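You operate a simulated robot arm through the tools that you are given. There is no shell and no other tool.

You run a simulated robot arm. Do the job below in one go: nothing can be reset, and whatever is moved stays where it is left.

TASK
Puff the grade 40 filter from the To do tray clean and stand it in the Ready tray.
Fine: in the filter box, hood shut; press the bellows till it shows clean; leave the hood open and the air valve shut. Set down upright: what you pick out. Where these are worked on the way, their far stop is far enough and under half their travel is too little: sliding hood.

The check looks at the end state, three seconds after you hand in, the way a careful person would. Anything else that was tipped, shoved, dropped, spilled or broken makes it a failure.

THE ROBOT
A 7-joint arm with a three-finger gripper, fixed in place. Base frame: the origin is at the foot of the arm, x ahead of it, y to its left, z up; the work surface is at about z = 80. Readings come in cm, degrees, newtons and seconds.
Its first joint turns from -166.0 to 166.0 degrees. Payload 2.69 kg.
The tool frame sits at the grasp point between the pads (the TCP): z along the fingers, y along the line on which they close. The tips reach 3 cm beyond it. The gripper opens to 12.8 cm. The gripper's body begins 11.7 cm behind the TCP.
Orientation is that of the tool frame in the base frame, as a unit quaternion [w, x, y, z]. With the fingers straight down and closing along the base's y, the tool's x points along the base's -x, its y along +y and its z along -z.

THE INTERFACE
- The arm moves only by the tool play_rows. Its argument "plan" is a list of rows, each a list of 7 numbers: the shift along the base's x, y, z in units of 20 mm (1.0 is 20 mm), then the turn, a rotation vector about the base's x, y, z in units of 5 degrees (1.0 is 5 degrees), then the opening, from 0 (shut) to 1 (fully open). In form: [[tx, ty, tz, wx, wy, wz, claw], ...]. A call has 1 to 20 rows; each row shifts and turns the commanded pose from where the row before left it. A call with a number of a shift or a turn outside -1 to 1 is refused whole. Rows are played at 5 a second. More than 5 cm and 8.6 degrees between two rows, or a gripper value outside its range, and nothing of the call is played. A pose out of reach is approached as far as the arm can. The call stops where the force on the tool passes 40 N (or 10 N more than at its start, if that is more) or the arm is blocked; 0.2 s more then pass. The fingers move at their own pace and stop on an object; they squeeze with about 25 N. The grip force told is the motor's: it shows also when the fingers shut on nothing. Time passes only in rows, and 0.2 s behind the last, so rows that do not move let the fingers close. The reply holds the time, the measured pose of the TCP, the force on the tool along the base axes, the opening and the grip force, in the units named above and with some noise, with the torque about the TCP (base axes, N m) and any sound that the robot's microphone picked up.
- Cameras (640 x 400 px; columns grow to the right, rows downward): "scene" is fixed at [22.57, -48.69, 159.48]; the picture's right is [0.94, -0.35, 0.00], its down [-0.18, -0.47, -0.86] and it looks along [0.30, 0.81, -0.51] (base axes); focal length 322 px, centre (320, 200). "wrist" rides on the gripper at [5.8, 5.4, -13.1] in the tool frame; the picture's right is [-0.68, 0.74, 0.00], its down [-0.62, -0.57, -0.55] and it looks along [-0.40, -0.37, 0.84] (tool axes); focal length 234 px, centre (320, 200). There is no depth. A picture from a camera that has moved, and an enlarged one, comes with that camera's place and axes in the base frame and with its lens. The place of the scene camera against the robot may be out by one fixed shift of up to 1.8 cm in any direction.
- get_image(camera): a new picture of that camera. The clock stands still meanwhile.
- move_column(by): slides the trunk up (or, below 0, down) by that many cm; the arm rides with it, the base frame stays. It gives what a move gives, with no picture.
- zoom(camera, box): a new picture of the part [left, top, right, bottom] of that camera's present view, enlarged. The clock stands still meanwhile.
- close_job(): hands the job in; it is judged then, once.

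Places have to be worked out from the pictures, the camera data and where the tool is seen. Open the gripper and draw the arm clear of the work before you hand the job in, unless the task says otherwise.

The tools are called after "Call:" as a command line: name --pt "numbers of a row" for each row, then --argument value for the rest, lists and objects as JSON in quotes. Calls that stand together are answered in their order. play_rows: Moves the arm, as the interface text tells. Its arguments: {"type":"object","properties":{"plan":{"type":"array","items":{"type":"array","items":{"type":"number"}}}},"required":["plan"]} The other tools are called the same way: move_column (by) slides the trunk up or down; get_image (camera) takes a picture; zoom (camera, box) takes an enlarged picture of a part of a camera's view; close_job () hands the job in.

At the start:

```text
t: 0.0
position: [63.65, 28.73, 110.63]
tool_rot: [0.0, 0.0, 1.0, 0.0]
ft_force: [-0.1, -0.8, 0.1]
moment: [0.02, -0.01, 0.0]
gripper_width: 12.79
grasp_force: 0.0
trunk travel left (down, up): [-15.0, 20.0]
```

scene: 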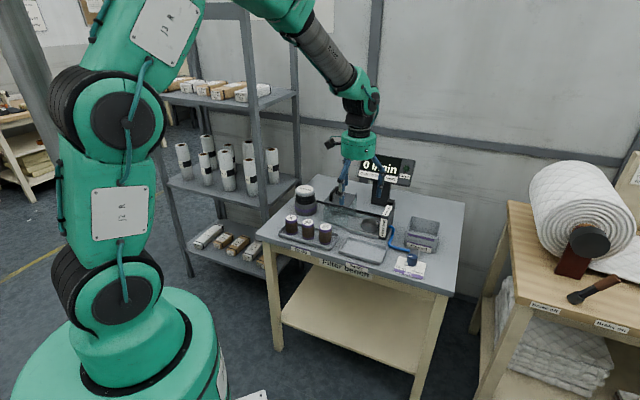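
wrist: 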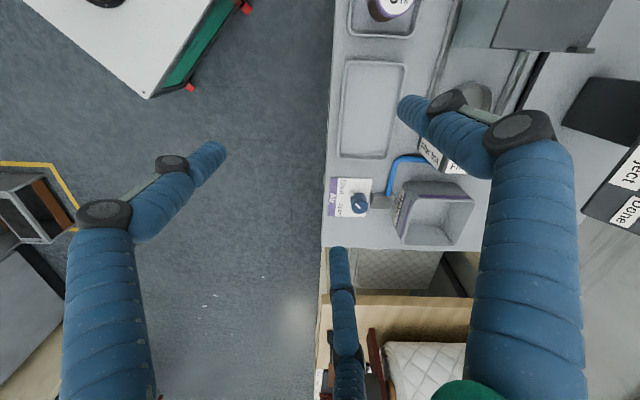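

I start by looking closely at the bench in the scene view to identify the trays, the box, the hood, bellows and valve.

Call:
zoom --camera "scene" --box '[260, 150, 460, 275]'

Call:
zoom --camera "scene" --box '[270, 190, 370, 252]'

Call:
zoom --camera "scene" --box '[350, 200, 450, 285]'

Call:
zoom --camera "wrist" --box '[320, 0, 640, 200]'

```text
3.20 times, centred on (360, 212) of scene
camera zoom: at [22.57, -48.69, 159.48], right [0.94, -0.35, 0.0], down [-0.18, -0.47, -0.86], along [0.3, 0.81, -0.51], focal length 1031 px, centre (192, 160)
```

zoom: 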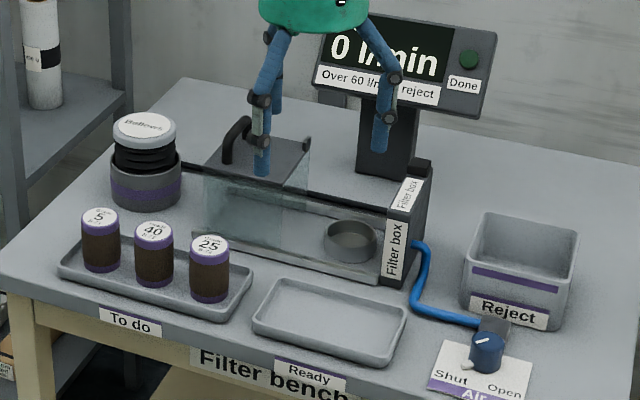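

```text
6.40 times, centred on (320, 221) of scene
camera zoom: at [22.57, -48.69, 159.48], right [0.94, -0.35, 0.0], down [-0.18, -0.47, -0.86], along [0.3, 0.81, -0.51], focal length 2062 px, centre (320, 66)
```

zoom: 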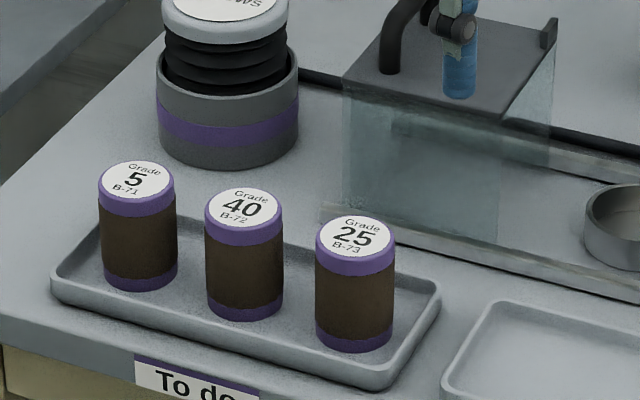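

```text
4.71 times, centred on (400, 242) of scene
camera zoom: at [22.57, -48.69, 159.48], right [0.94, -0.35, 0.0], down [-0.18, -0.47, -0.86], along [0.3, 0.81, -0.51], focal length 1516 px, centre (-56, 0)
```

zoom: 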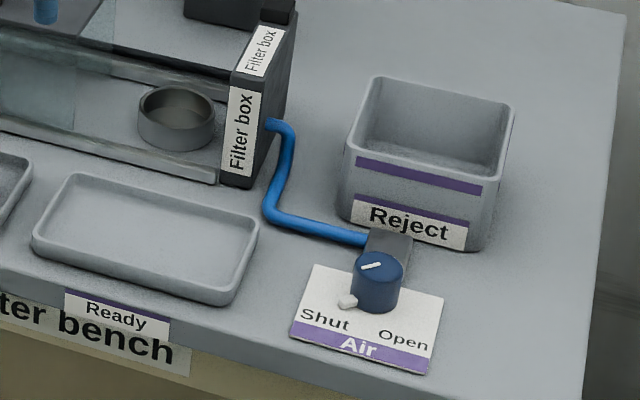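

```text
2.00 times, centred on (480, 100) of wrist
camera zoom: at [57.79, 34.18, 123.8], right [0.68, 0.74, 0.0], down [0.62, -0.57, 0.55], along [0.4, -0.37, -0.84], focal length 468 px, centre (0, 400)
```

zoom: 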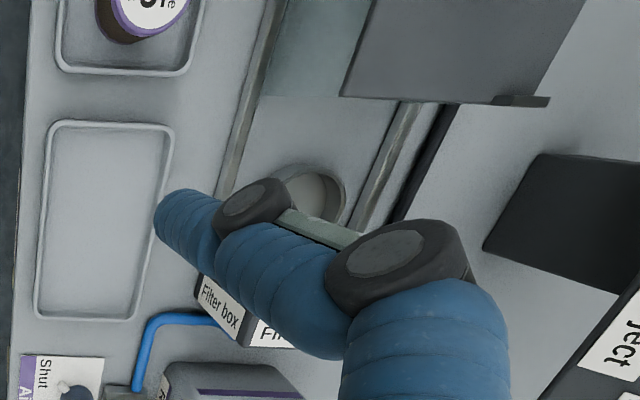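

The gripper looks unlike a plain two-finger one in the wrist view, so I take an enlarged look at it from the scene camera, and at the display and bellows, before moving.

Call:
zoom --camera "scene" --box '[315, 130, 415, 215]'

Call:
zoom --camera "scene" --box '[285, 175, 345, 225]'

Call:
zoom --camera "scene" --box '[310, 180, 410, 245]'

```text
4.71 times, centred on (365, 172) of scene
camera zoom: at [22.57, -48.69, 159.48], right [0.94, -0.35, 0.0], down [-0.18, -0.47, -0.86], along [0.3, 0.81, -0.51], focal length 1516 px, centre (108, 329)
```

zoom: 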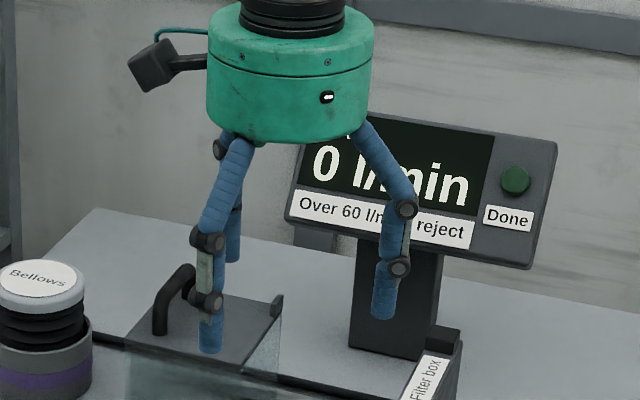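

```text
8.00 times, centred on (315, 200) of scene
camera zoom: at [22.57, -48.69, 159.48], right [0.94, -0.35, 0.0], down [-0.18, -0.47, -0.86], along [0.3, 0.81, -0.51], focal length 2577 px, centre (360, 200)
```

zoom: 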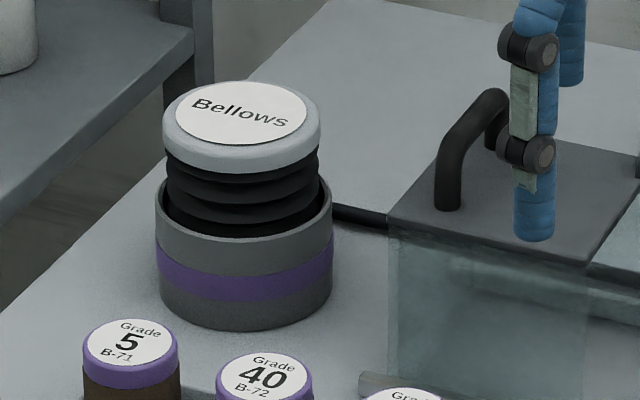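

```text
6.15 times, centred on (360, 212) of scene
camera zoom: at [22.57, -48.69, 159.48], right [0.94, -0.35, 0.0], down [-0.18, -0.47, -0.86], along [0.3, 0.81, -0.51], focal length 1982 px, centre (74, 123)
```

zoom: 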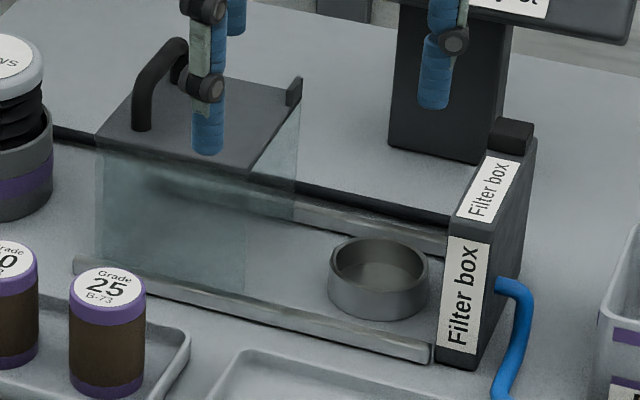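

The hand is drawn with three fingers, so I shut and then reopen it in free air, to see how the drawn fingers relate to the described two.

Call:
play_rows --pt "0 0 0 0 0 0 0.4" --pt "0 0 0 0 0 0 0.4" --pt "0 0 0 0 0 0 0.4"

Call:
get_image --camera "wrist"

Call:
zoom --camera "scene" --box '[315, 130, 415, 215]'

```text
t: 0.8
position: [63.6, 28.77, 110.69]
tool_rot: [0.001, 0.001, 1.0, 0.0]
ft_force: [0.7, 0.4, -0.2]
moment: [-0.03, 0.02, 0.03]
gripper_width: 5.13
grasp_force: 0.1
trunk travel left (down, up): [-15.0, 20.0]
```

```text
taken
camera wrist: at [57.79, 34.18, 123.8], right [0.68, 0.74, 0.0], down [0.62, -0.56, 0.55], along [0.4, -0.37, -0.84], focal length 234 px, centre (320, 200)
```

wrist: 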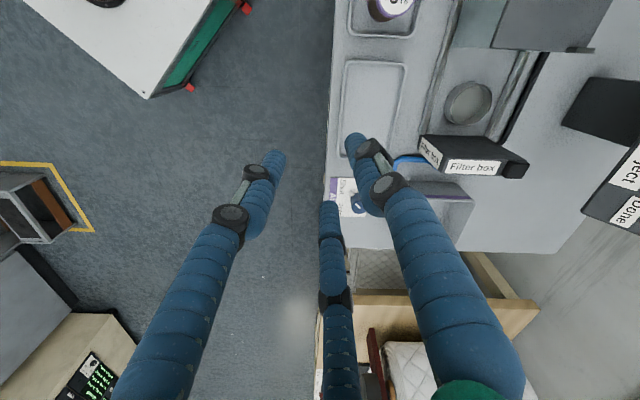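

```text
4.71 times, centred on (365, 172) of scene
camera zoom: at [22.57, -48.69, 159.48], right [0.94, -0.35, 0.0], down [-0.18, -0.47, -0.86], along [0.3, 0.81, -0.51], focal length 1516 px, centre (108, 329)
```

zoom: 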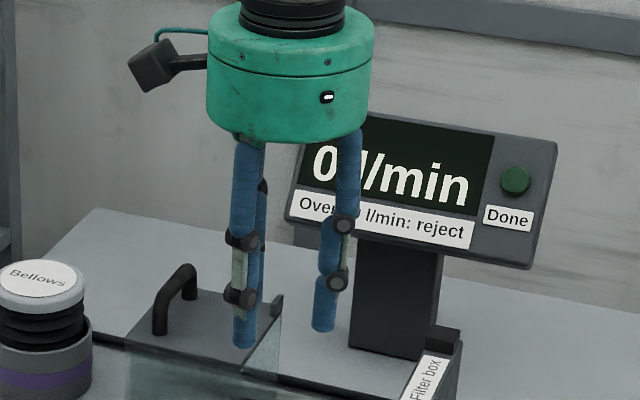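

The three drawn fingers close evenly on the centre and the opening matches the circle between them, so I'll keep clearance for both shapes. The wrist view puts the cup near [79, 47]; I move above the To do tray (about [53, 50]) with the closing line turned square to the tray row.

Call:
play_rows --pt "-0.495 0.986 0 0 0 -0.8 0.6" --pt "-0.495 0.986 0 0 0 -0.8 0.6" --pt "-0.495 0.986 0 0 0 -0.8 0.6" --pt "-0.495 0.986 0 0 0 -0.8 0.6" --pt "-0.495 0.986 0 0 0 -0.8 0.6" --pt "-0.495 0.986 0 0 0 -0.8 0.6" --pt "-0.495 0.986 0 0 0 -0.8 0.6" --pt "-0.495 0.986 0 0 0 -0.8 0.6" --pt "-0.495 0.986 0 0 0 -0.8 0.6" --pt "-0.495 0.986 0 0 0 -0.8 0.6" --pt "-0.495 0.986 0 0 0 -0.8 0.6" --pt "0 0 0 0 0 0 0.6" --pt "0 0 0 0 0 0 0.6"

Call:
get_image --camera "wrist"

Call:
get_image --camera "scene"

```text
t: 3.6
position: [52.62, 50.45, 110.64]
tool_rot: [0.0, 0.374, 0.927, 0.0]
ft_force: [-0.6, -0.7, 0.7]
moment: [0.01, -0.01, -0.01]
gripper_width: 7.69
grasp_force: 0.0
trunk travel left (down, up): [-15.0, 20.0]
```

```text
taken
camera wrist: at [52.19, 58.4, 123.78], right [1.0, 0.06, 0.0], down [0.05, -0.83, 0.55], along [0.03, -0.55, -0.84], focal length 234 px, centre (320, 200)
```

wrist: 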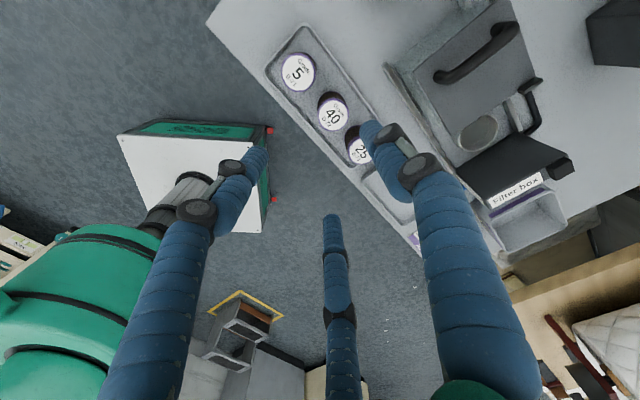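

```text
taken
```

scene: 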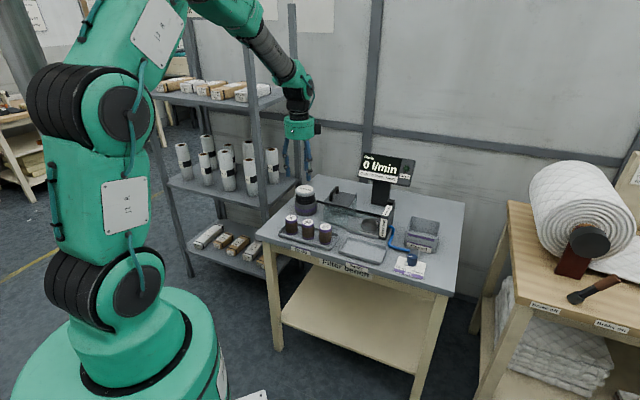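

The tray is now under the hand; I zoom the wrist view onto the filters and the box to measure places more precisely.

Call:
zoom --camera "wrist" --box '[260, 20, 420, 120]'

Call:
zoom --camera "wrist" --box '[260, 100, 420, 200]'

Call:
zoom --camera "wrist" --box '[380, 0, 640, 170]'

Call:
zoom --camera "scene" --box '[260, 150, 460, 275]'

```text
4.00 times, centred on (340, 70) of wrist
camera zoom: at [52.19, 58.4, 123.78], right [1.0, 0.06, 0.0], down [0.05, -0.83, 0.55], along [0.03, -0.55, -0.84], focal length 937 px, centre (240, 720)
```

zoom: 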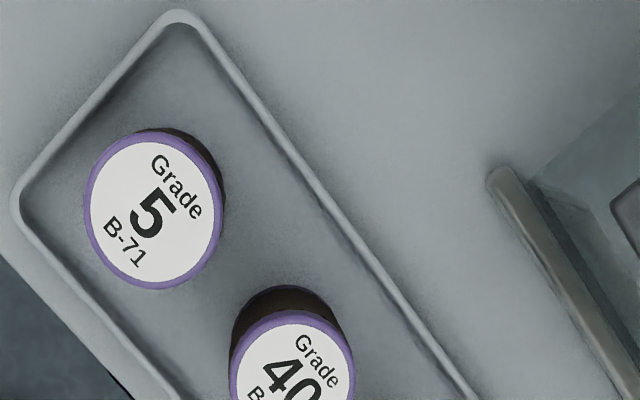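

```text
4.00 times, centred on (340, 150) of wrist
camera zoom: at [52.19, 58.4, 123.78], right [1.0, 0.06, 0.0], down [0.05, -0.83, 0.55], along [0.03, -0.55, -0.84], focal length 937 px, centre (240, 400)
```

zoom: 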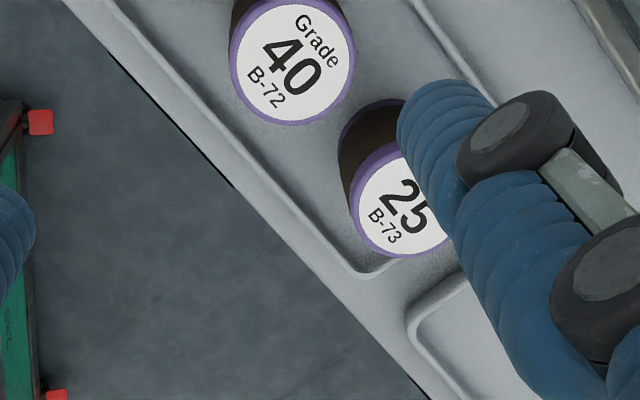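

```text
2.35 times, centred on (510, 85) of wrist
camera zoom: at [52.19, 58.4, 123.78], right [1.0, 0.06, 0.0], down [0.05, -0.83, 0.55], along [0.03, -0.55, -0.84], focal length 551 px, centre (-127, 471)
```

zoom: 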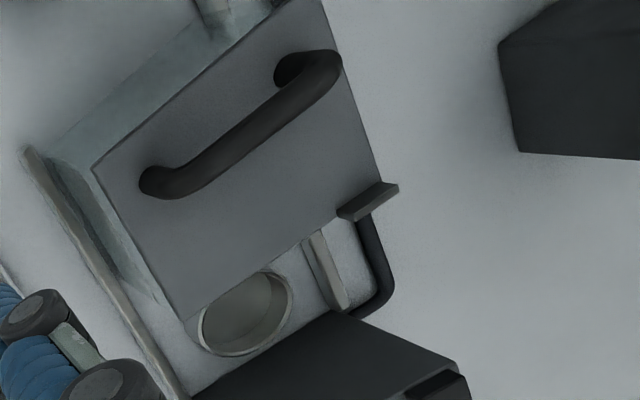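

```text
3.20 times, centred on (360, 212) of scene
camera zoom: at [22.57, -48.69, 159.48], right [0.94, -0.35, 0.0], down [-0.18, -0.47, -0.86], along [0.3, 0.81, -0.51], focal length 1031 px, centre (192, 160)
```

zoom: 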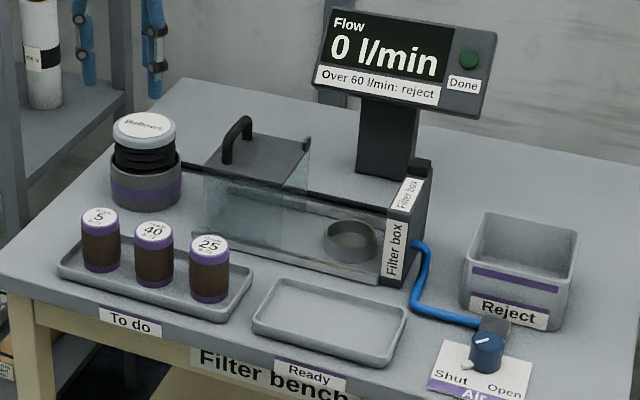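

The wrist view gives the grade 40 filter at about [54.6, 50.1] (row spacing 7.45 cm, diameter 4.8). Before picking, I survey the filter box and cup from nearer with the fingers shut for a clear view.

Call:
play_rows --pt "0.975 -0.27 0 0 0 0 0.0" --pt "0.975 -0.27 0 0 0 0 0.0" --pt "0.975 -0.27 0 0 0 0 0.0" --pt "0.975 -0.27 0 0 0 0 0.0" --pt "0.975 -0.27 0 0 0 0 0.0" --pt "0.975 -0.27 0 0 0 0 0.0" --pt "0.975 -0.27 0 0 0 0 0.0" --pt "0.975 -0.27 0 0 0 0 0.0" --pt "0.975 -0.27 0 0 0 0 0.0" --pt "0.975 -0.27 0 0 0 0 0.0" --pt "0.975 -0.27 0 0 0 0 0.0" --pt "0.975 -0.27 0 0 0 0 0.0" --pt "0 0 0 0 0 0 0.0" --pt "0 0 0 0 0 0 0.0"

Call:
get_image --camera "wrist"

Call:
zoom --camera "wrist" --box '[120, 0, 440, 200]'

```text
t: 6.6
position: [76.04, 43.97, 110.63]
tool_rot: [0.0, 0.374, 0.928, 0.001]
ft_force: [-0.2, -0.2, 0.0]
moment: [0.0, -0.03, 0.03]
gripper_width: 0.24
grasp_force: 25.3
trunk travel left (down, up): [-15.0, 20.0]
```

```text
taken
camera wrist: at [75.57, 51.87, 123.81], right [1.0, 0.06, 0.0], down [0.05, -0.83, 0.55], along [0.03, -0.55, -0.84], focal length 234 px, centre (320, 200)
```

wrist: 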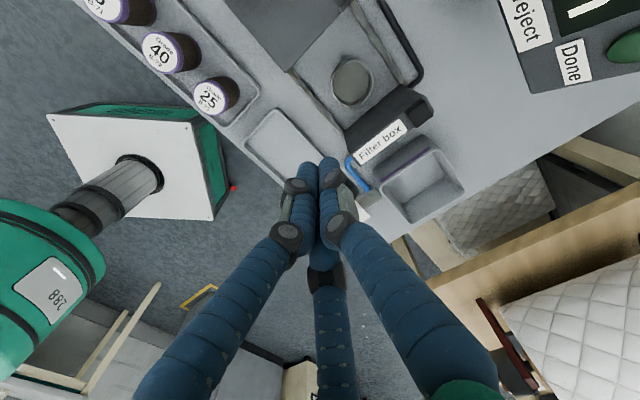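

```text
2.00 times, centred on (280, 100) of wrist
camera zoom: at [75.57, 51.87, 123.81], right [1.0, 0.06, 0.0], down [0.05, -0.83, 0.55], along [0.03, -0.55, -0.84], focal length 468 px, centre (400, 400)
```

zoom: 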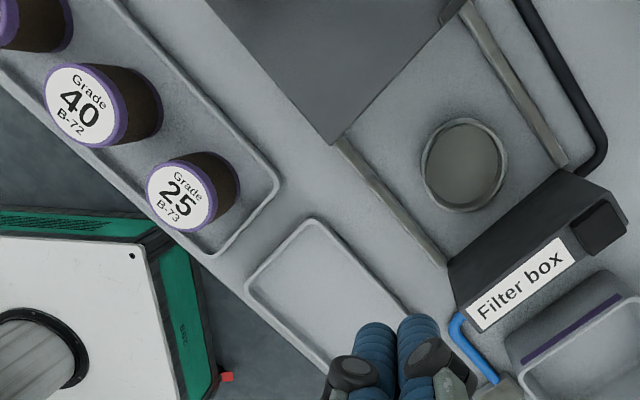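

Bench axes run at −45°: cup centre ≈ [80.9, 47.6], rim ≈ z 82.3, hood right edge 13 cm from the end wall, handle bar about z 94.5. Grade 40 filter ≈ [54.65, 50.05], top ≈ z 87; I go back above it with the gripper part open.

Call:
play_rows --pt "-0.973 0.276 0 0 0 -0.018 0.55" --pt "-0.973 0.276 0 0 0 -0.018 0.55" --pt "-0.973 0.276 0 0 0 -0.018 0.55" --pt "-0.973 0.276 0 0 0 -0.018 0.55" --pt "-0.973 0.276 0 0 0 -0.018 0.55" --pt "-0.973 0.276 0 0 0 -0.018 0.55" --pt "-0.973 0.276 0 0 0 -0.018 0.55" --pt "-0.973 0.276 0 0 0 -0.018 0.55" --pt "-0.973 0.276 0 0 0 -0.018 0.55" --pt "-0.973 0.276 0 0 0 -0.018 0.55" --pt "-0.973 0.276 0 0 0 -0.018 0.55" --pt "0 0 -1 0 0 0 0.55" --pt "0 0 -1 0 0 0 0.55" --pt "0 0 -1 0 0 0 0.55" --pt "0 0 -1 0 0 0 0.55" --pt "0 0 -1 0 0 0 0.55" --pt "0 0 -1 0 0 0 0.55" --pt "0 0 0 0 0 0 0.55"

Call:
get_image --camera "wrist"

Call:
zoom --camera "scene" --box '[265, 170, 365, 245]'

```text
t: 10.4
position: [54.65, 50.0, 98.63]
tool_rot: [0.0, 0.382, 0.924, -0.001]
ft_force: [-1.0, -0.1, -0.1]
moment: [0.0, 0.06, 0.0]
gripper_width: 7.03
grasp_force: 0.0
trunk travel left (down, up): [-15.0, 20.0]
```

```text
taken
camera wrist: at [54.47, 57.96, 111.77], right [1.0, 0.04, 0.0], down [0.04, -0.84, 0.55], along [0.02, -0.55, -0.84], focal length 234 px, centre (320, 200)
```

wrist: 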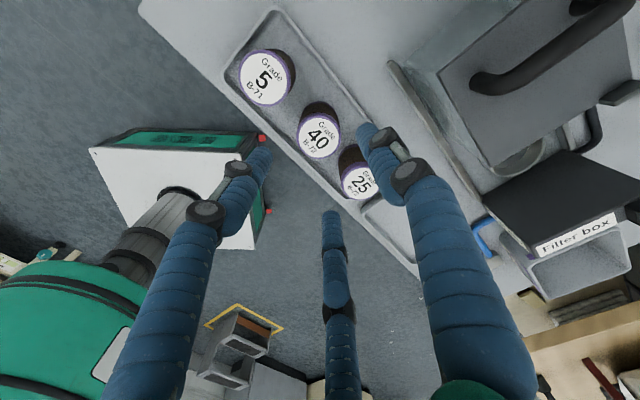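

```text
5.33 times, centred on (315, 208) of scene
camera zoom: at [22.57, -48.69, 159.48], right [0.94, -0.35, 0.0], down [-0.18, -0.47, -0.86], along [0.3, 0.81, -0.51], focal length 1718 px, centre (347, 160)
```

zoom: 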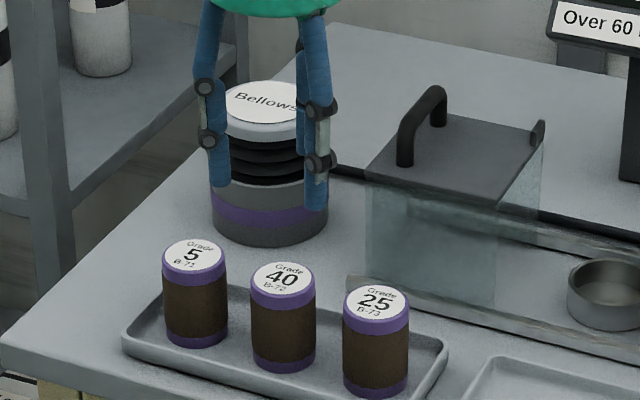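

The label of filter 40 sits exactly where a point under the TCP should show (318,136 vs 319,136), so I lower straight to z ≈ 86.5 and close.

Call:
play_rows --pt "0 0 -1 0 0 0 0.55" --pt "0 0 -1 0 0 0 0.55" --pt "0 0 -1 0 0 0 0.55" --pt "0 0 -1 0 0 0 0.55" --pt "0 0 -0.7 0 0 0 0.55" --pt "0 0 -0.7 0 0 0 0.55" --pt "0 0 -0.65 0 0 0 0.55" --pt "0 0 0 0 0 0 0.55"

Call:
zoom --camera "scene" --box '[265, 170, 365, 245]'

Call:
get_image --camera "wrist"

```text
t: 12.2
position: [54.55, 50.1, 86.52]
tool_rot: [0.0, 0.382, 0.924, 0.0]
ft_force: [-0.6, 0.3, 0.5]
moment: [-0.02, 0.01, 0.04]
gripper_width: 7.04
grasp_force: 0.1
trunk travel left (down, up): [-15.0, 20.0]
```

```text
5.33 times, centred on (315, 208) of scene
camera zoom: at [22.57, -48.69, 159.48], right [0.94, -0.35, 0.0], down [-0.18, -0.47, -0.86], along [0.3, 0.81, -0.51], focal length 1718 px, centre (347, 160)
```

zoom: 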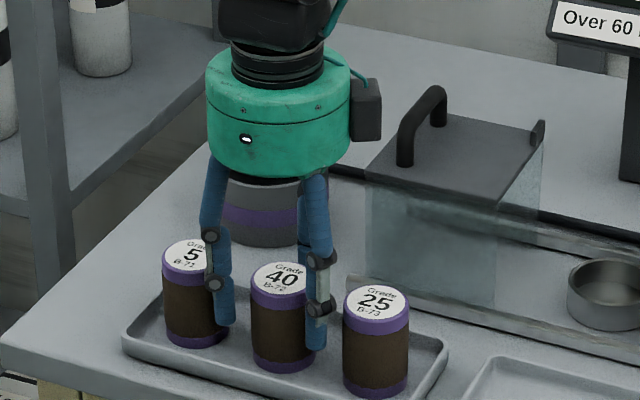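

```text
taken
camera wrist: at [54.42, 58.01, 99.69], right [1.0, 0.04, 0.0], down [0.04, -0.83, 0.55], along [0.02, -0.55, -0.84], focal length 234 px, centre (320, 200)
```

wrist: 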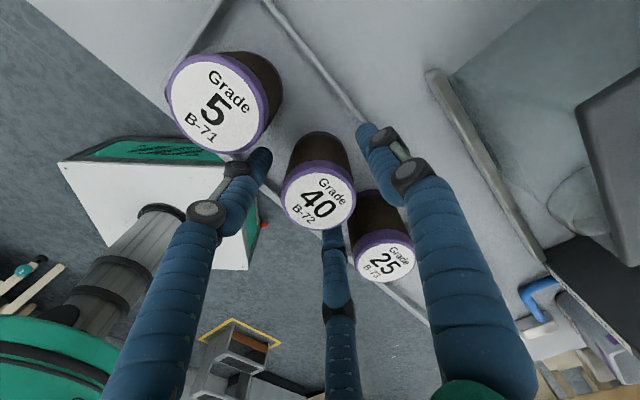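

The filter is centred between the fingers with its top at about z 87 and the neighbours clear, so I close on it.

Call:
play_rows --pt "0 0 0 0 0 0 0.45" --pt "0 0 0 0 0 0 0.38" --pt "0 0 0 0 0 0 0.2" --pt "0 0 0 0 0 0 0.2" --pt "0 0 0 0 0 0 0.2"

```text
t: 13.4
position: [54.79, 49.99, 86.57]
tool_rot: [0.0, 0.382, 0.924, 0.0]
ft_force: [0.7, -0.7, 0.3]
moment: [-0.01, -0.02, -0.03]
gripper_width: 4.61
grasp_force: 24.6
trunk travel left (down, up): [-15.0, 20.0]
```

The fingers stopped at 4.61 cm with 24.6 N, so the filter is held. I lift it straight up clear of the tray and check.

Call:
play_rows --pt "0 0 0.3 0 0 0 0.2" --pt "0 0 0.7 0 0 0 0.2" --pt "0 0 1 0 0 0 0.2" --pt "0 0 1 0 0 0 0.2" --pt "0 0 1 0 0 0 0.2" --pt "0 0 1 0 0 0 0.2" --pt "0 0 1 0 0 0 0.2" --pt "0 0 1 0 0 0 0.2" --pt "0 0 0 0 0 0 0.2"

Call:
zoom --camera "scene" --box '[265, 150, 425, 250]'

Call:
get_image --camera "wrist"

```text
t: 15.4
position: [54.51, 49.97, 100.61]
tool_rot: [0.0, 0.382, 0.924, 0.0]
ft_force: [-0.2, 0.0, 0.2]
moment: [0.03, -0.02, 0.0]
gripper_width: 4.64
grasp_force: 24.7
trunk travel left (down, up): [-15.0, 20.0]
```

```text
4.00 times, centred on (345, 200) of scene
camera zoom: at [22.57, -48.69, 159.48], right [0.94, -0.35, 0.0], down [-0.18, -0.47, -0.86], along [0.3, 0.81, -0.51], focal length 1289 px, centre (220, 200)
```

zoom: 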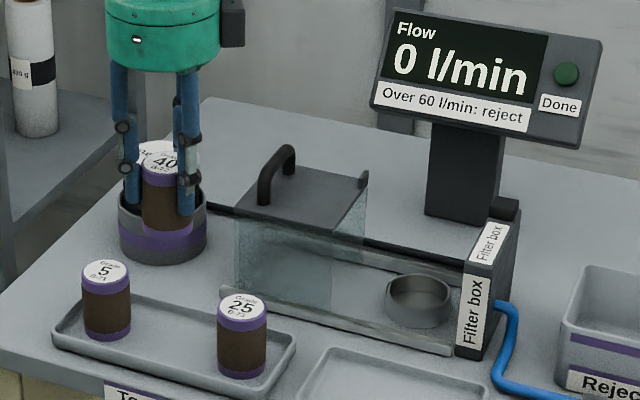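

```text
taken
camera wrist: at [54.15, 57.94, 113.8], right [1.0, 0.04, 0.0], down [0.04, -0.84, 0.55], along [0.02, -0.55, -0.84], focal length 234 px, centre (320, 200)
```

wrist: 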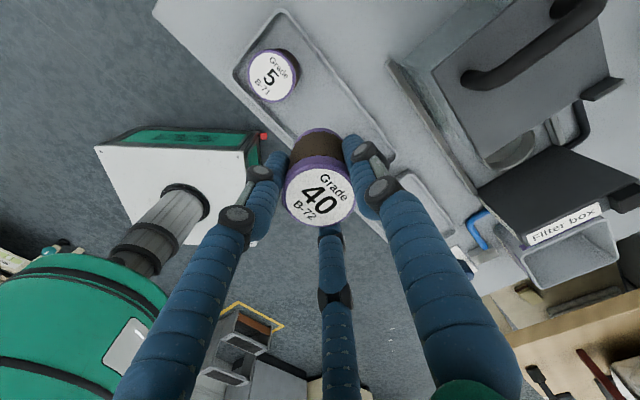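

The filter hangs upright in the grip, and the others are undisturbed. I carry it raised, over to above the cup.

Call:
play_rows --pt "0 0 0.85 0 0 0 0.2" --pt "0 0 0.85 0 0 0 0.2" --pt "0.9375 -0.086 0 0 0 0 0.2" --pt "0.9375 -0.086 0 0 0 0 0.2" --pt "0.9375 -0.086 0 0 0 0 0.2" --pt "0.9375 -0.086 0 0 0 0 0.2" --pt "0.9375 -0.086 0 0 0 0 0.2" --pt "0.9375 -0.086 0 0 0 0 0.2" --pt "0.9375 -0.086 0 0 0 0 0.2" --pt "0.9375 -0.086 0 0 0 0 0.2" --pt "0.9375 -0.086 0 0 0 0 0.2" --pt "0.9375 -0.086 0 0 0 0 0.2" --pt "0.9375 -0.086 0 0 0 0 0.2" --pt "0.9375 -0.086 0 0 0 0 0.2" --pt "0.9375 -0.086 0 0 0 0 0.2" --pt "0.9375 -0.086 0 0 0 0 0.2" --pt "0 0 0 0 0 0 0.2" --pt "0 0 0 0 0 0 0.2"

Call:
get_image --camera "wrist"

Call:
zoom --camera "wrist" --box '[240, 40, 400, 140]'

Call:
zoom --camera "scene" --box '[300, 140, 440, 250]'

```text
t: 19.2
position: [80.98, 47.6, 104.01]
tool_rot: [-0.001, 0.381, 0.924, 0.0]
ft_force: [-0.7, 0.0, 0.0]
moment: [-0.01, 0.0, 0.0]
gripper_width: 4.66
grasp_force: 25.0
trunk travel left (down, up): [-15.0, 20.0]
```

```text
taken
camera wrist: at [80.67, 55.62, 117.16], right [1.0, 0.04, 0.0], down [0.04, -0.84, 0.55], along [0.02, -0.55, -0.84], focal length 234 px, centre (320, 200)
```

wrist: 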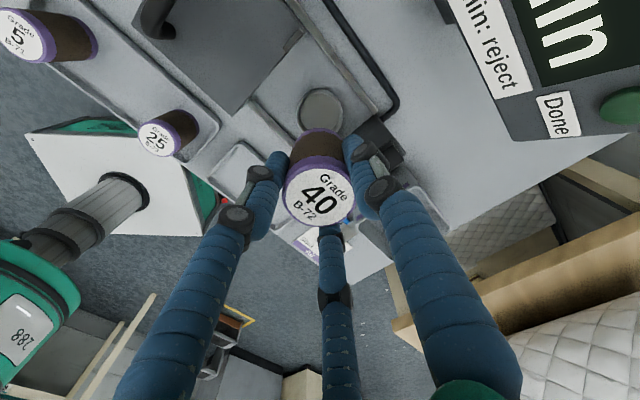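

```text
4.00 times, centred on (320, 90) of wrist
camera zoom: at [80.67, 55.62, 117.16], right [1.0, 0.04, 0.0], down [0.04, -0.84, 0.55], along [0.02, -0.55, -0.84], focal length 937 px, centre (320, 640)
```

zoom: 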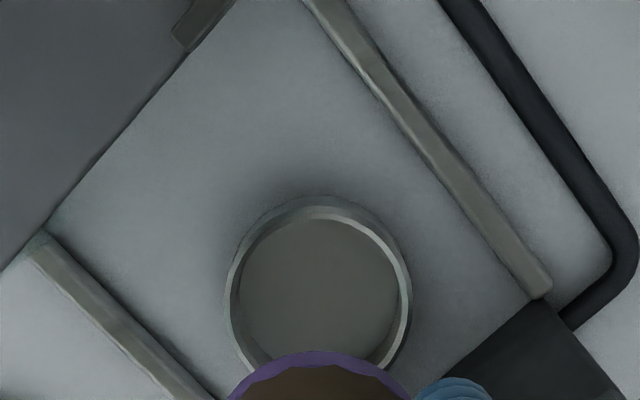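

```text
3.64 times, centred on (370, 195) of scene
camera zoom: at [22.57, -48.69, 159.48], right [0.94, -0.35, 0.0], down [-0.18, -0.47, -0.86], along [0.3, 0.81, -0.51], focal length 1172 px, centre (138, 218)
```

zoom: 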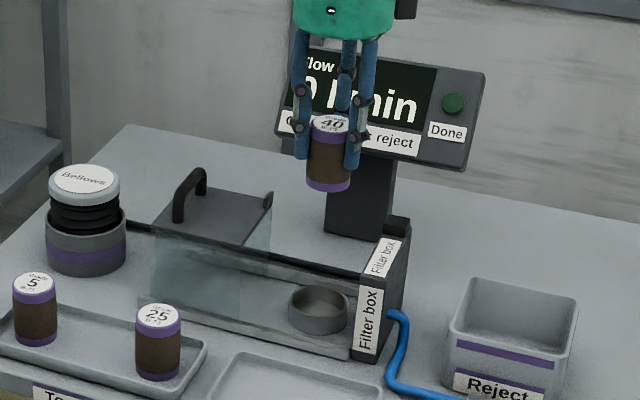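

I zoom further on the cup to fix its centre relative to the tool before lowering.

Call:
zoom --camera "wrist" --box '[288, 80, 352, 120]'

Call:
zoom --camera "scene" --box '[360, 165, 424, 245]'

```text
10.00 times, centred on (320, 100) of wrist
camera zoom: at [80.67, 55.62, 117.16], right [1.0, 0.04, 0.0], down [0.04, -0.84, 0.55], along [0.02, -0.55, -0.84], focal length 2342 px, centre (320, 1200)
```

zoom: 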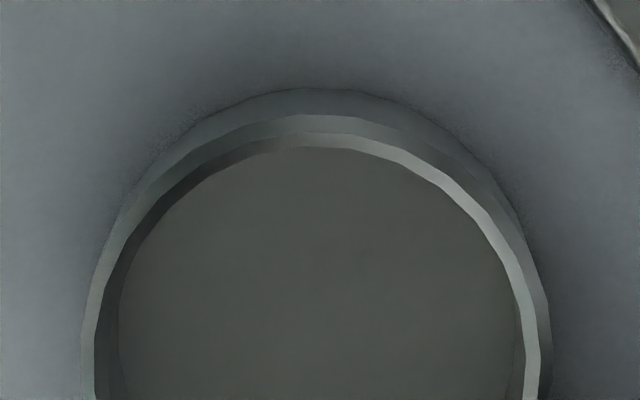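

```text
5.00 times, centred on (392, 205) of scene
camera zoom: at [22.57, -48.69, 159.48], right [0.94, -0.35, 0.0], down [-0.18, -0.47, -0.86], along [0.3, 0.81, -0.51], focal length 1611 px, centre (-40, 175)
```

zoom: 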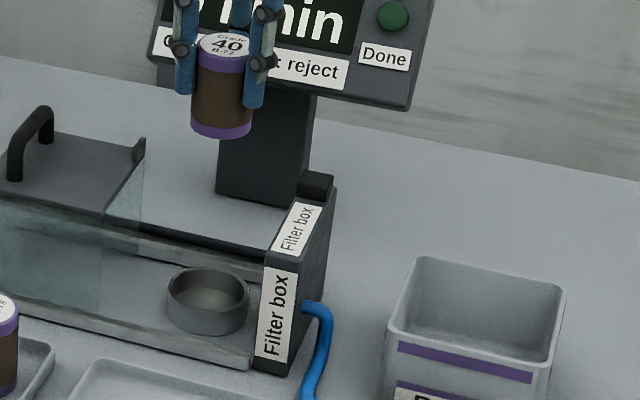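

The cup's rim centre reads about 0.1 cm less in x and 0.3 cm less in y than the tool, so I shift by that and lower until the filter is just above the rim.

Call:
play_rows --pt "-0.03 -0.13 -0.5 0 0 0 0.2" --pt "0 0 -1 0 0 0 0.2" --pt "0 0 -1 0 0 0 0.2" --pt "0 0 -1 0 0 0 0.2" --pt "0 0 -1 0 0 0 0.2" --pt "0 0 -1 0 0 0 0.2" --pt "0 0 -1 0 0 0 0.2" --pt "0 0 -0.75 0 0 0 0.2" --pt "0 0 0 0 0 0 0.2"

Call:
zoom --camera "scene" --box '[340, 185, 404, 235]'

Call:
get_image --camera "wrist"

Call:
zoom --camera "wrist" --box '[260, 90, 380, 165]'

```text
t: 21.2
position: [80.86, 47.31, 89.45]
tool_rot: [0.0, 0.383, 0.924, 0.001]
ft_force: [0.6, 0.5, -0.7]
moment: [-0.05, 0.0, -0.02]
gripper_width: 4.6
grasp_force: 25.3
trunk travel left (down, up): [-15.0, 20.0]
```

```text
8.00 times, centred on (372, 210) of scene
camera zoom: at [22.57, -48.69, 159.48], right [0.94, -0.35, 0.0], down [-0.18, -0.47, -0.86], along [0.3, 0.81, -0.51], focal length 2577 px, centre (-96, 120)
```

zoom: 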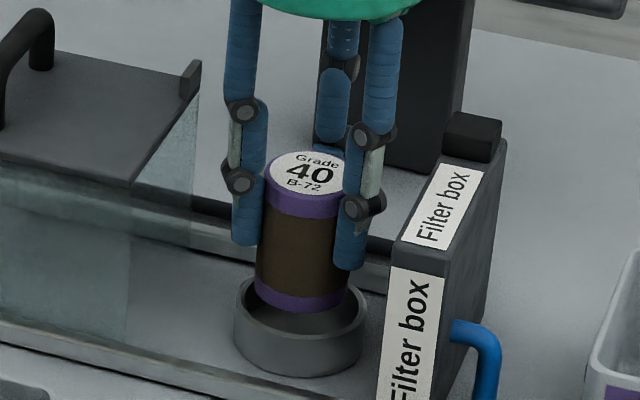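

```text
taken
camera wrist: at [80.66, 55.29, 102.59], right [1.0, 0.04, 0.0], down [0.04, -0.84, 0.55], along [0.02, -0.55, -0.84], focal length 234 px, centre (320, 200)
```

wrist: 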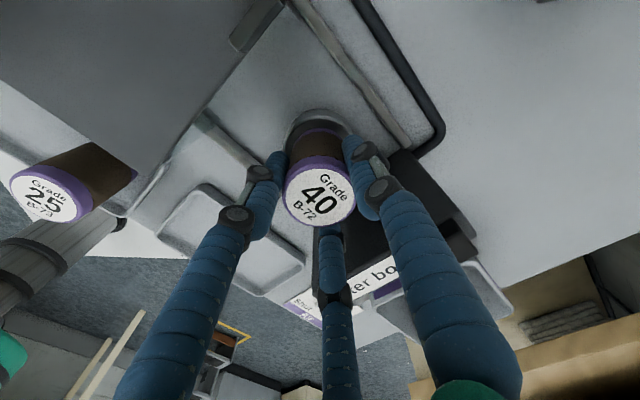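

```text
5.33 times, centred on (320, 128) of wrist
camera zoom: at [80.66, 55.29, 102.59], right [1.0, 0.04, 0.0], down [0.04, -0.84, 0.55], along [0.02, -0.55, -0.84], focal length 1249 px, centre (320, 587)
```

zoom: 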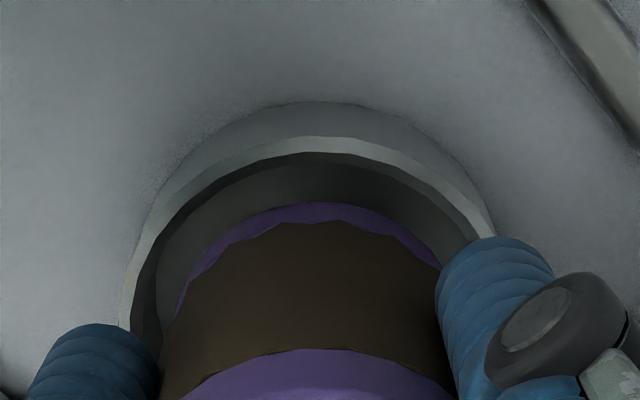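

Scene and wrist views agree the filter is centred over the cup, bottom just above the rim. I lower gently into it, watching the force.

Call:
play_rows --pt "0 0 -0.3 0 0 0 0.2" --pt "0 0 -0.3 0 0 0 0.2" --pt "0 0 -0.3 0 0 0 0.2" --pt "0 0 -0.15 0 0 0 0.2" --pt "0 0 0 0 0 0 0.2"

Call:
zoom --camera "scene" --box '[340, 185, 404, 235]'

```text
t: 22.4
position: [80.96, 47.5, 87.2]
tool_rot: [-0.001, 0.382, 0.924, 0.0]
ft_force: [-0.3, -0.3, -1.5]
moment: [0.01, -0.01, 0.02]
gripper_width: 4.6
grasp_force: 25.0
trunk travel left (down, up): [-15.0, 20.0]
```

```text
8.00 times, centred on (372, 210) of scene
camera zoom: at [22.57, -48.69, 159.48], right [0.94, -0.35, 0.0], down [-0.18, -0.47, -0.86], along [0.3, 0.81, -0.51], focal length 2577 px, centre (-96, 120)
```

zoom: 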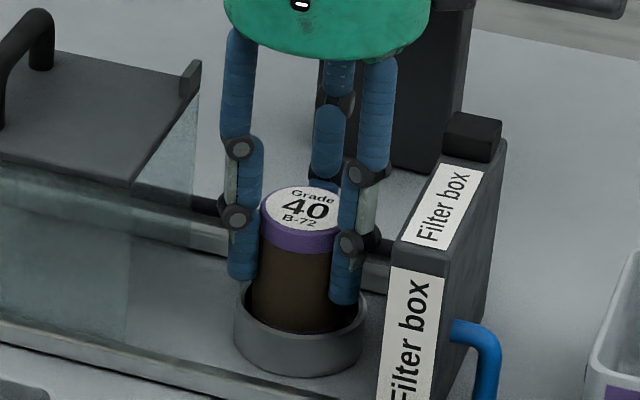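

The filter is inside the cup without contact yet; I go on down in tiny steps to find its floor.

Call:
play_rows --pt "0 0 -0.07 0 0 0 0.2" --pt "0 0 -0.07 0 0 0 0.2" --pt "0 0 0 0 0 0 0.2"

```text
t: 23.2
position: [80.89, 47.28, 87.03]
tool_rot: [0.0, 0.382, 0.924, 0.001]
ft_force: [-0.8, 0.9, 0.6]
moment: [0.0, 0.01, -0.01]
gripper_width: 4.62
grasp_force: 25.3
trunk travel left (down, up): [-15.0, 20.0]
```

No contact force yet (0.6 N); I continue a few tenths more.

Call:
play_rows --pt "0 0 -0.08 0 0 0 0.2" --pt "0 0 -0.08 0 0 0 0.2" --pt "0 0 0 0 0 0 0.2"

```text
t: 24.0
position: [80.92, 47.32, 86.59]
tool_rot: [0.0, 0.382, 0.924, 0.0]
ft_force: [-0.1, -0.6, -0.8]
moment: [-0.02, 0.0, -0.05]
gripper_width: 4.63
grasp_force: 24.5
trunk travel left (down, up): [-15.0, 20.0]
```

Still free; I continue down in small steps.

Call:
play_rows --pt "0 0 -0.06 0 0 0 0.2" --pt "0 0 -0.06 0 0 0 0.2" --pt "0 0 0 0 0 0 0.2"

```text
t: 24.8
position: [80.87, 47.4, 86.53]
tool_rot: [0.0, 0.382, 0.924, 0.001]
ft_force: [-1.4, -0.6, 8.6]
moment: [-0.08, 0.19, -0.01]
gripper_width: 4.66
grasp_force: 25.0
trunk travel left (down, up): [-15.0, 20.0]
```

8.6 N upward: the filter stands on the cup floor. I open the fingers gently, then check before withdrawing.

Call:
play_rows --pt "0 0 0.02 0 0 0 0.3" --pt "0 0 0 0 0 0 0.38" --pt "0 0 0 0 0 0 0.42" --pt "0 0 0 0 0 0 0.48" --pt "0 0 0 0 0 0 0.55" --pt "0 0 0 0 0 0 0.55"

Call:
zoom --camera "scene" --box '[340, 185, 404, 235]'

Call:
get_image --camera "wrist"

```text
t: 26.2
position: [81.0, 47.34, 86.59]
tool_rot: [0.0, 0.381, 0.925, 0.001]
ft_force: [0.1, 0.0, 0.1]
moment: [-0.03, -0.03, 0.0]
gripper_width: 7.04
grasp_force: 0.1
trunk travel left (down, up): [-15.0, 20.0]
```

```text
8.00 times, centred on (372, 210) of scene
camera zoom: at [22.57, -48.69, 159.48], right [0.94, -0.35, 0.0], down [-0.18, -0.47, -0.86], along [0.3, 0.81, -0.51], focal length 2577 px, centre (-96, 120)
```

zoom: 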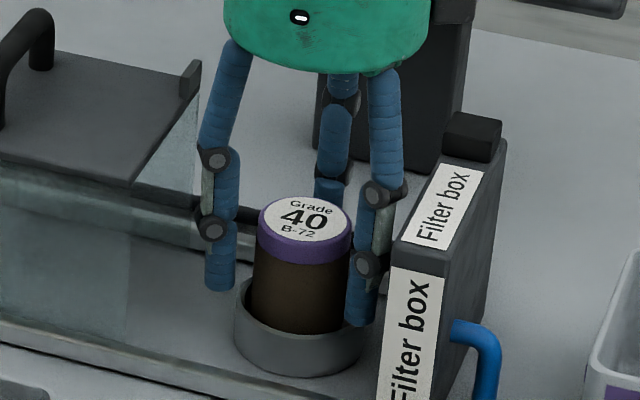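

```text
taken
camera wrist: at [80.65, 55.35, 99.68], right [1.0, 0.04, 0.0], down [0.04, -0.84, 0.55], along [0.02, -0.55, -0.84], focal length 234 px, centre (320, 200)
```

wrist: 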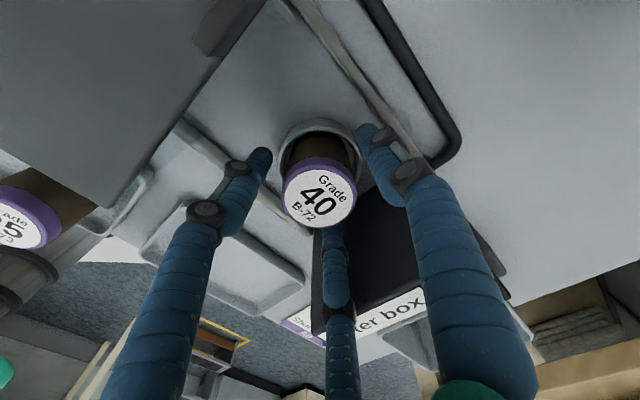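

The filter stands upright and free in the cup. I raise the hand straight up and clear.

Call:
play_rows --pt "0 0 0.4 0 0 0 0.55" --pt "0 0 1 0 0 0 0.55" --pt "0 0 1 0 0 0 0.55" --pt "0 0 1 0 0 0 0.55" --pt "0 0 1 0 0 0 0.55" --pt "0 0 1 0 0 0 0.55" --pt "0 0 1 0 0 0 0.4" --pt "0 0 1 0 0 0 0.2" --pt "0 0 1 0 0 0 0" --pt "0 0 0.6 0 0 0 0" --pt "0 0 0 0 0 0 0"

Call:
zoom --camera "scene" --box '[315, 180, 395, 230]'

Call:
get_image --camera "wrist"

```text
t: 28.6
position: [80.9, 47.26, 104.45]
tool_rot: [0.0, 0.382, 0.924, 0.0]
ft_force: [-0.1, 0.8, 0.0]
moment: [0.03, -0.02, 0.0]
gripper_width: 0.24
grasp_force: 24.7
trunk travel left (down, up): [-15.0, 20.0]
```

```text
8.00 times, centred on (355, 205) of scene
camera zoom: at [22.57, -48.69, 159.48], right [0.94, -0.35, 0.0], down [-0.18, -0.47, -0.86], along [0.3, 0.81, -0.51], focal length 2577 px, centre (40, 160)
```

zoom: 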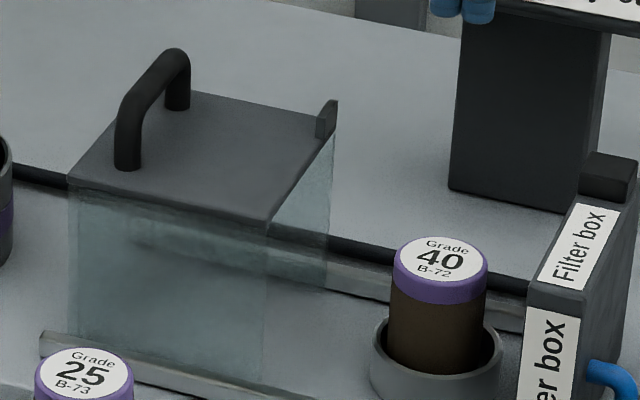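

```text
taken
camera wrist: at [80.56, 55.35, 117.65], right [1.0, 0.04, 0.0], down [0.04, -0.84, 0.55], along [0.02, -0.55, -0.84], focal length 234 px, centre (320, 200)
```

wrist: 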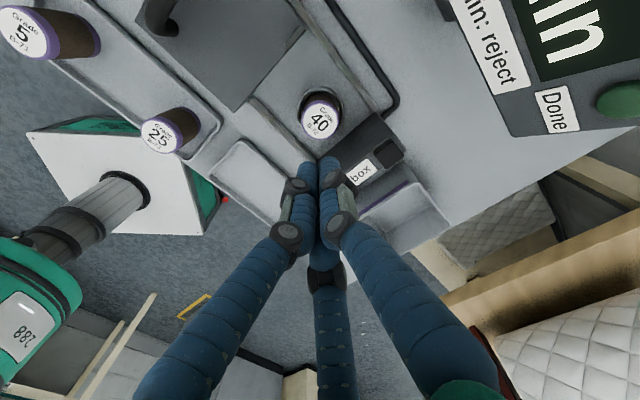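

The hood's right end is open, so it can pass over the filter. I move at height to the left of the handle to get a close view of the handle and the bellows.

Call:
play_rows --pt "-0.956 0.925 0 0 0 0 0" --pt "-0.956 0.925 0 0 0 0 0" --pt "-0.956 0.925 0 0 0 0 0" --pt "-0.956 0.925 0 0 0 0 0" --pt "-0.956 0.925 0 0 0 0 0" --pt "-0.956 0.925 0 0 0 0 0" --pt "-0.956 0.925 0 0 0 0 0" --pt "-0.956 0.925 0 0 0 0 0" --pt "0 0 0 0 0 0 0"

Call:
get_image --camera "wrist"

Call:
zoom --camera "scene" --box '[280, 160, 380, 222]'

```text
t: 30.6
position: [65.54, 62.13, 104.57]
tool_rot: [0.0, 0.382, 0.924, 0.001]
ft_force: [-0.2, 0.7, -0.1]
moment: [-0.06, -0.02, -0.03]
gripper_width: 0.21
grasp_force: 25.1
trunk travel left (down, up): [-15.0, 20.0]
```

```text
taken
camera wrist: at [65.29, 70.05, 117.72], right [1.0, 0.04, 0.0], down [0.04, -0.83, 0.55], along [0.02, -0.55, -0.84], focal length 234 px, centre (320, 200)
```

wrist: 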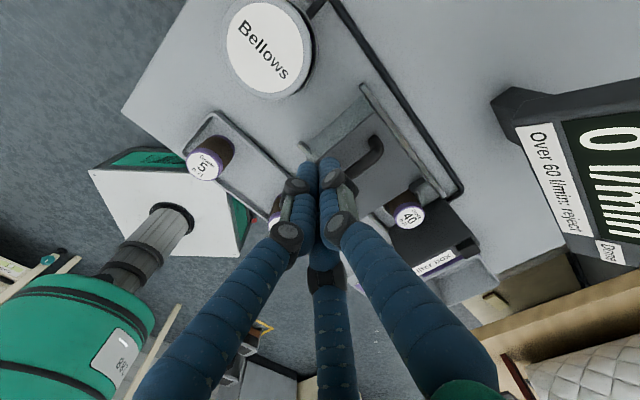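

```text
6.40 times, centred on (330, 191) of scene
camera zoom: at [22.57, -48.69, 159.48], right [0.94, -0.35, 0.0], down [-0.18, -0.47, -0.86], along [0.3, 0.81, -0.51], focal length 2062 px, centre (256, 258)
```

zoom: 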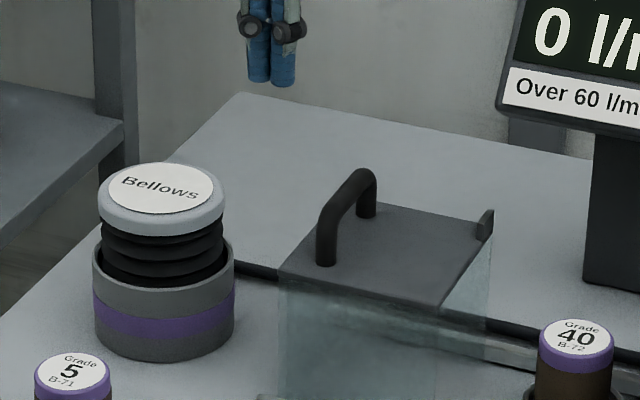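

I zoom on the handle in the wrist view for its exact line.

Call:
zoom --camera "wrist" --box '[290, 80, 450, 230]'

Call:
zoom --camera "wrist" --box '[200, 0, 360, 100]'

```text
2.67 times, centred on (370, 155) of wrist
camera zoom: at [65.29, 70.05, 117.72], right [1.0, 0.04, 0.0], down [0.04, -0.83, 0.55], along [0.02, -0.55, -0.84], focal length 624 px, centre (187, 320)
```

zoom: 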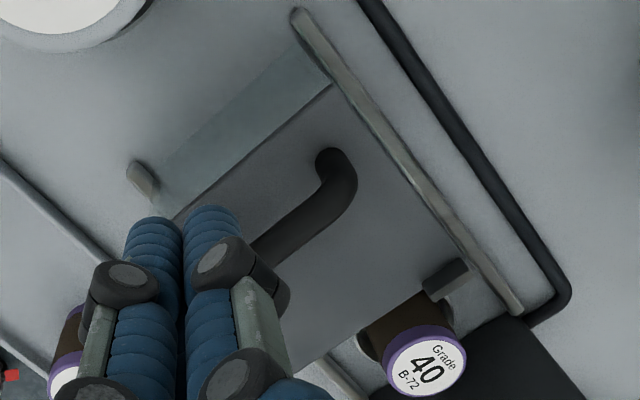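

```text
4.00 times, centred on (280, 50) of wrist
camera zoom: at [65.29, 70.05, 117.72], right [1.0, 0.04, 0.0], down [0.04, -0.83, 0.55], along [0.02, -0.55, -0.84], focal length 937 px, centre (480, 800)
```

zoom: 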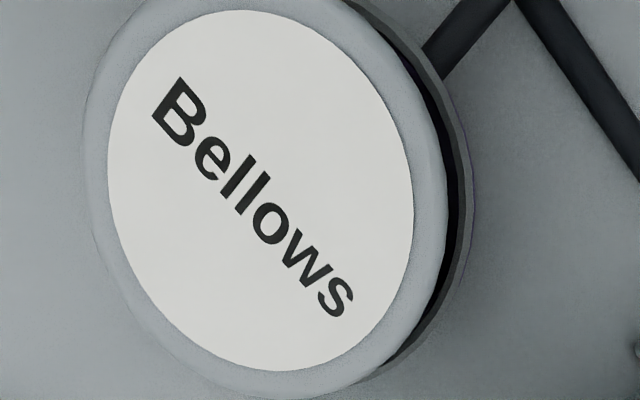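

The handle bar runs across at u ≈ 7.0 (bench axis), z ≈ 95. I lower the shut fingers left of it (tips ≈ z 93) and start pushing it to the right along the rails, then check.

Call:
play_rows --pt "0 0 -1 0 0 0 0" --pt "0 0 -1 0 0 0 0" --pt "0 0 -1 0 0 0 0" --pt "0 0 -0.75 0 0 0 0" --pt "0 0 -0.5 0 0 0 0" --pt "0 0 0 0 0 0 0" --pt "0.35 -0.35 0 0 0 0 0" --pt "0.35 -0.35 0 0 0 0 0" --pt "0.25 -0.25 0 0 0 0 0" --pt "0.25 -0.25 0 0 0 0 0" --pt "0.25 -0.25 0 0 0 0 0" --pt "0.25 -0.25 0 0 0 0 0" --pt "0 0 0 0 0 0 0"

Call:
zoom --camera "scene" --box '[300, 165, 400, 227]'

```text
t: 33.4
position: [69.04, 58.69, 95.94]
tool_rot: [0.0, 0.382, 0.924, 0.0]
ft_force: [0.7, -1.2, 0.0]
moment: [0.03, 0.01, -0.02]
gripper_width: 0.23
grasp_force: 24.8
trunk travel left (down, up): [-15.0, 20.0]
```

```text
6.40 times, centred on (350, 196) of scene
camera zoom: at [22.57, -48.69, 159.48], right [0.94, -0.35, 0.0], down [-0.18, -0.47, -0.86], along [0.3, 0.81, -0.51], focal length 2062 px, centre (128, 226)
```

zoom: 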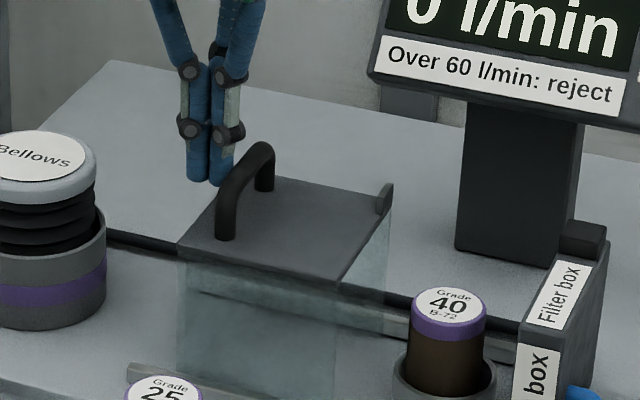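

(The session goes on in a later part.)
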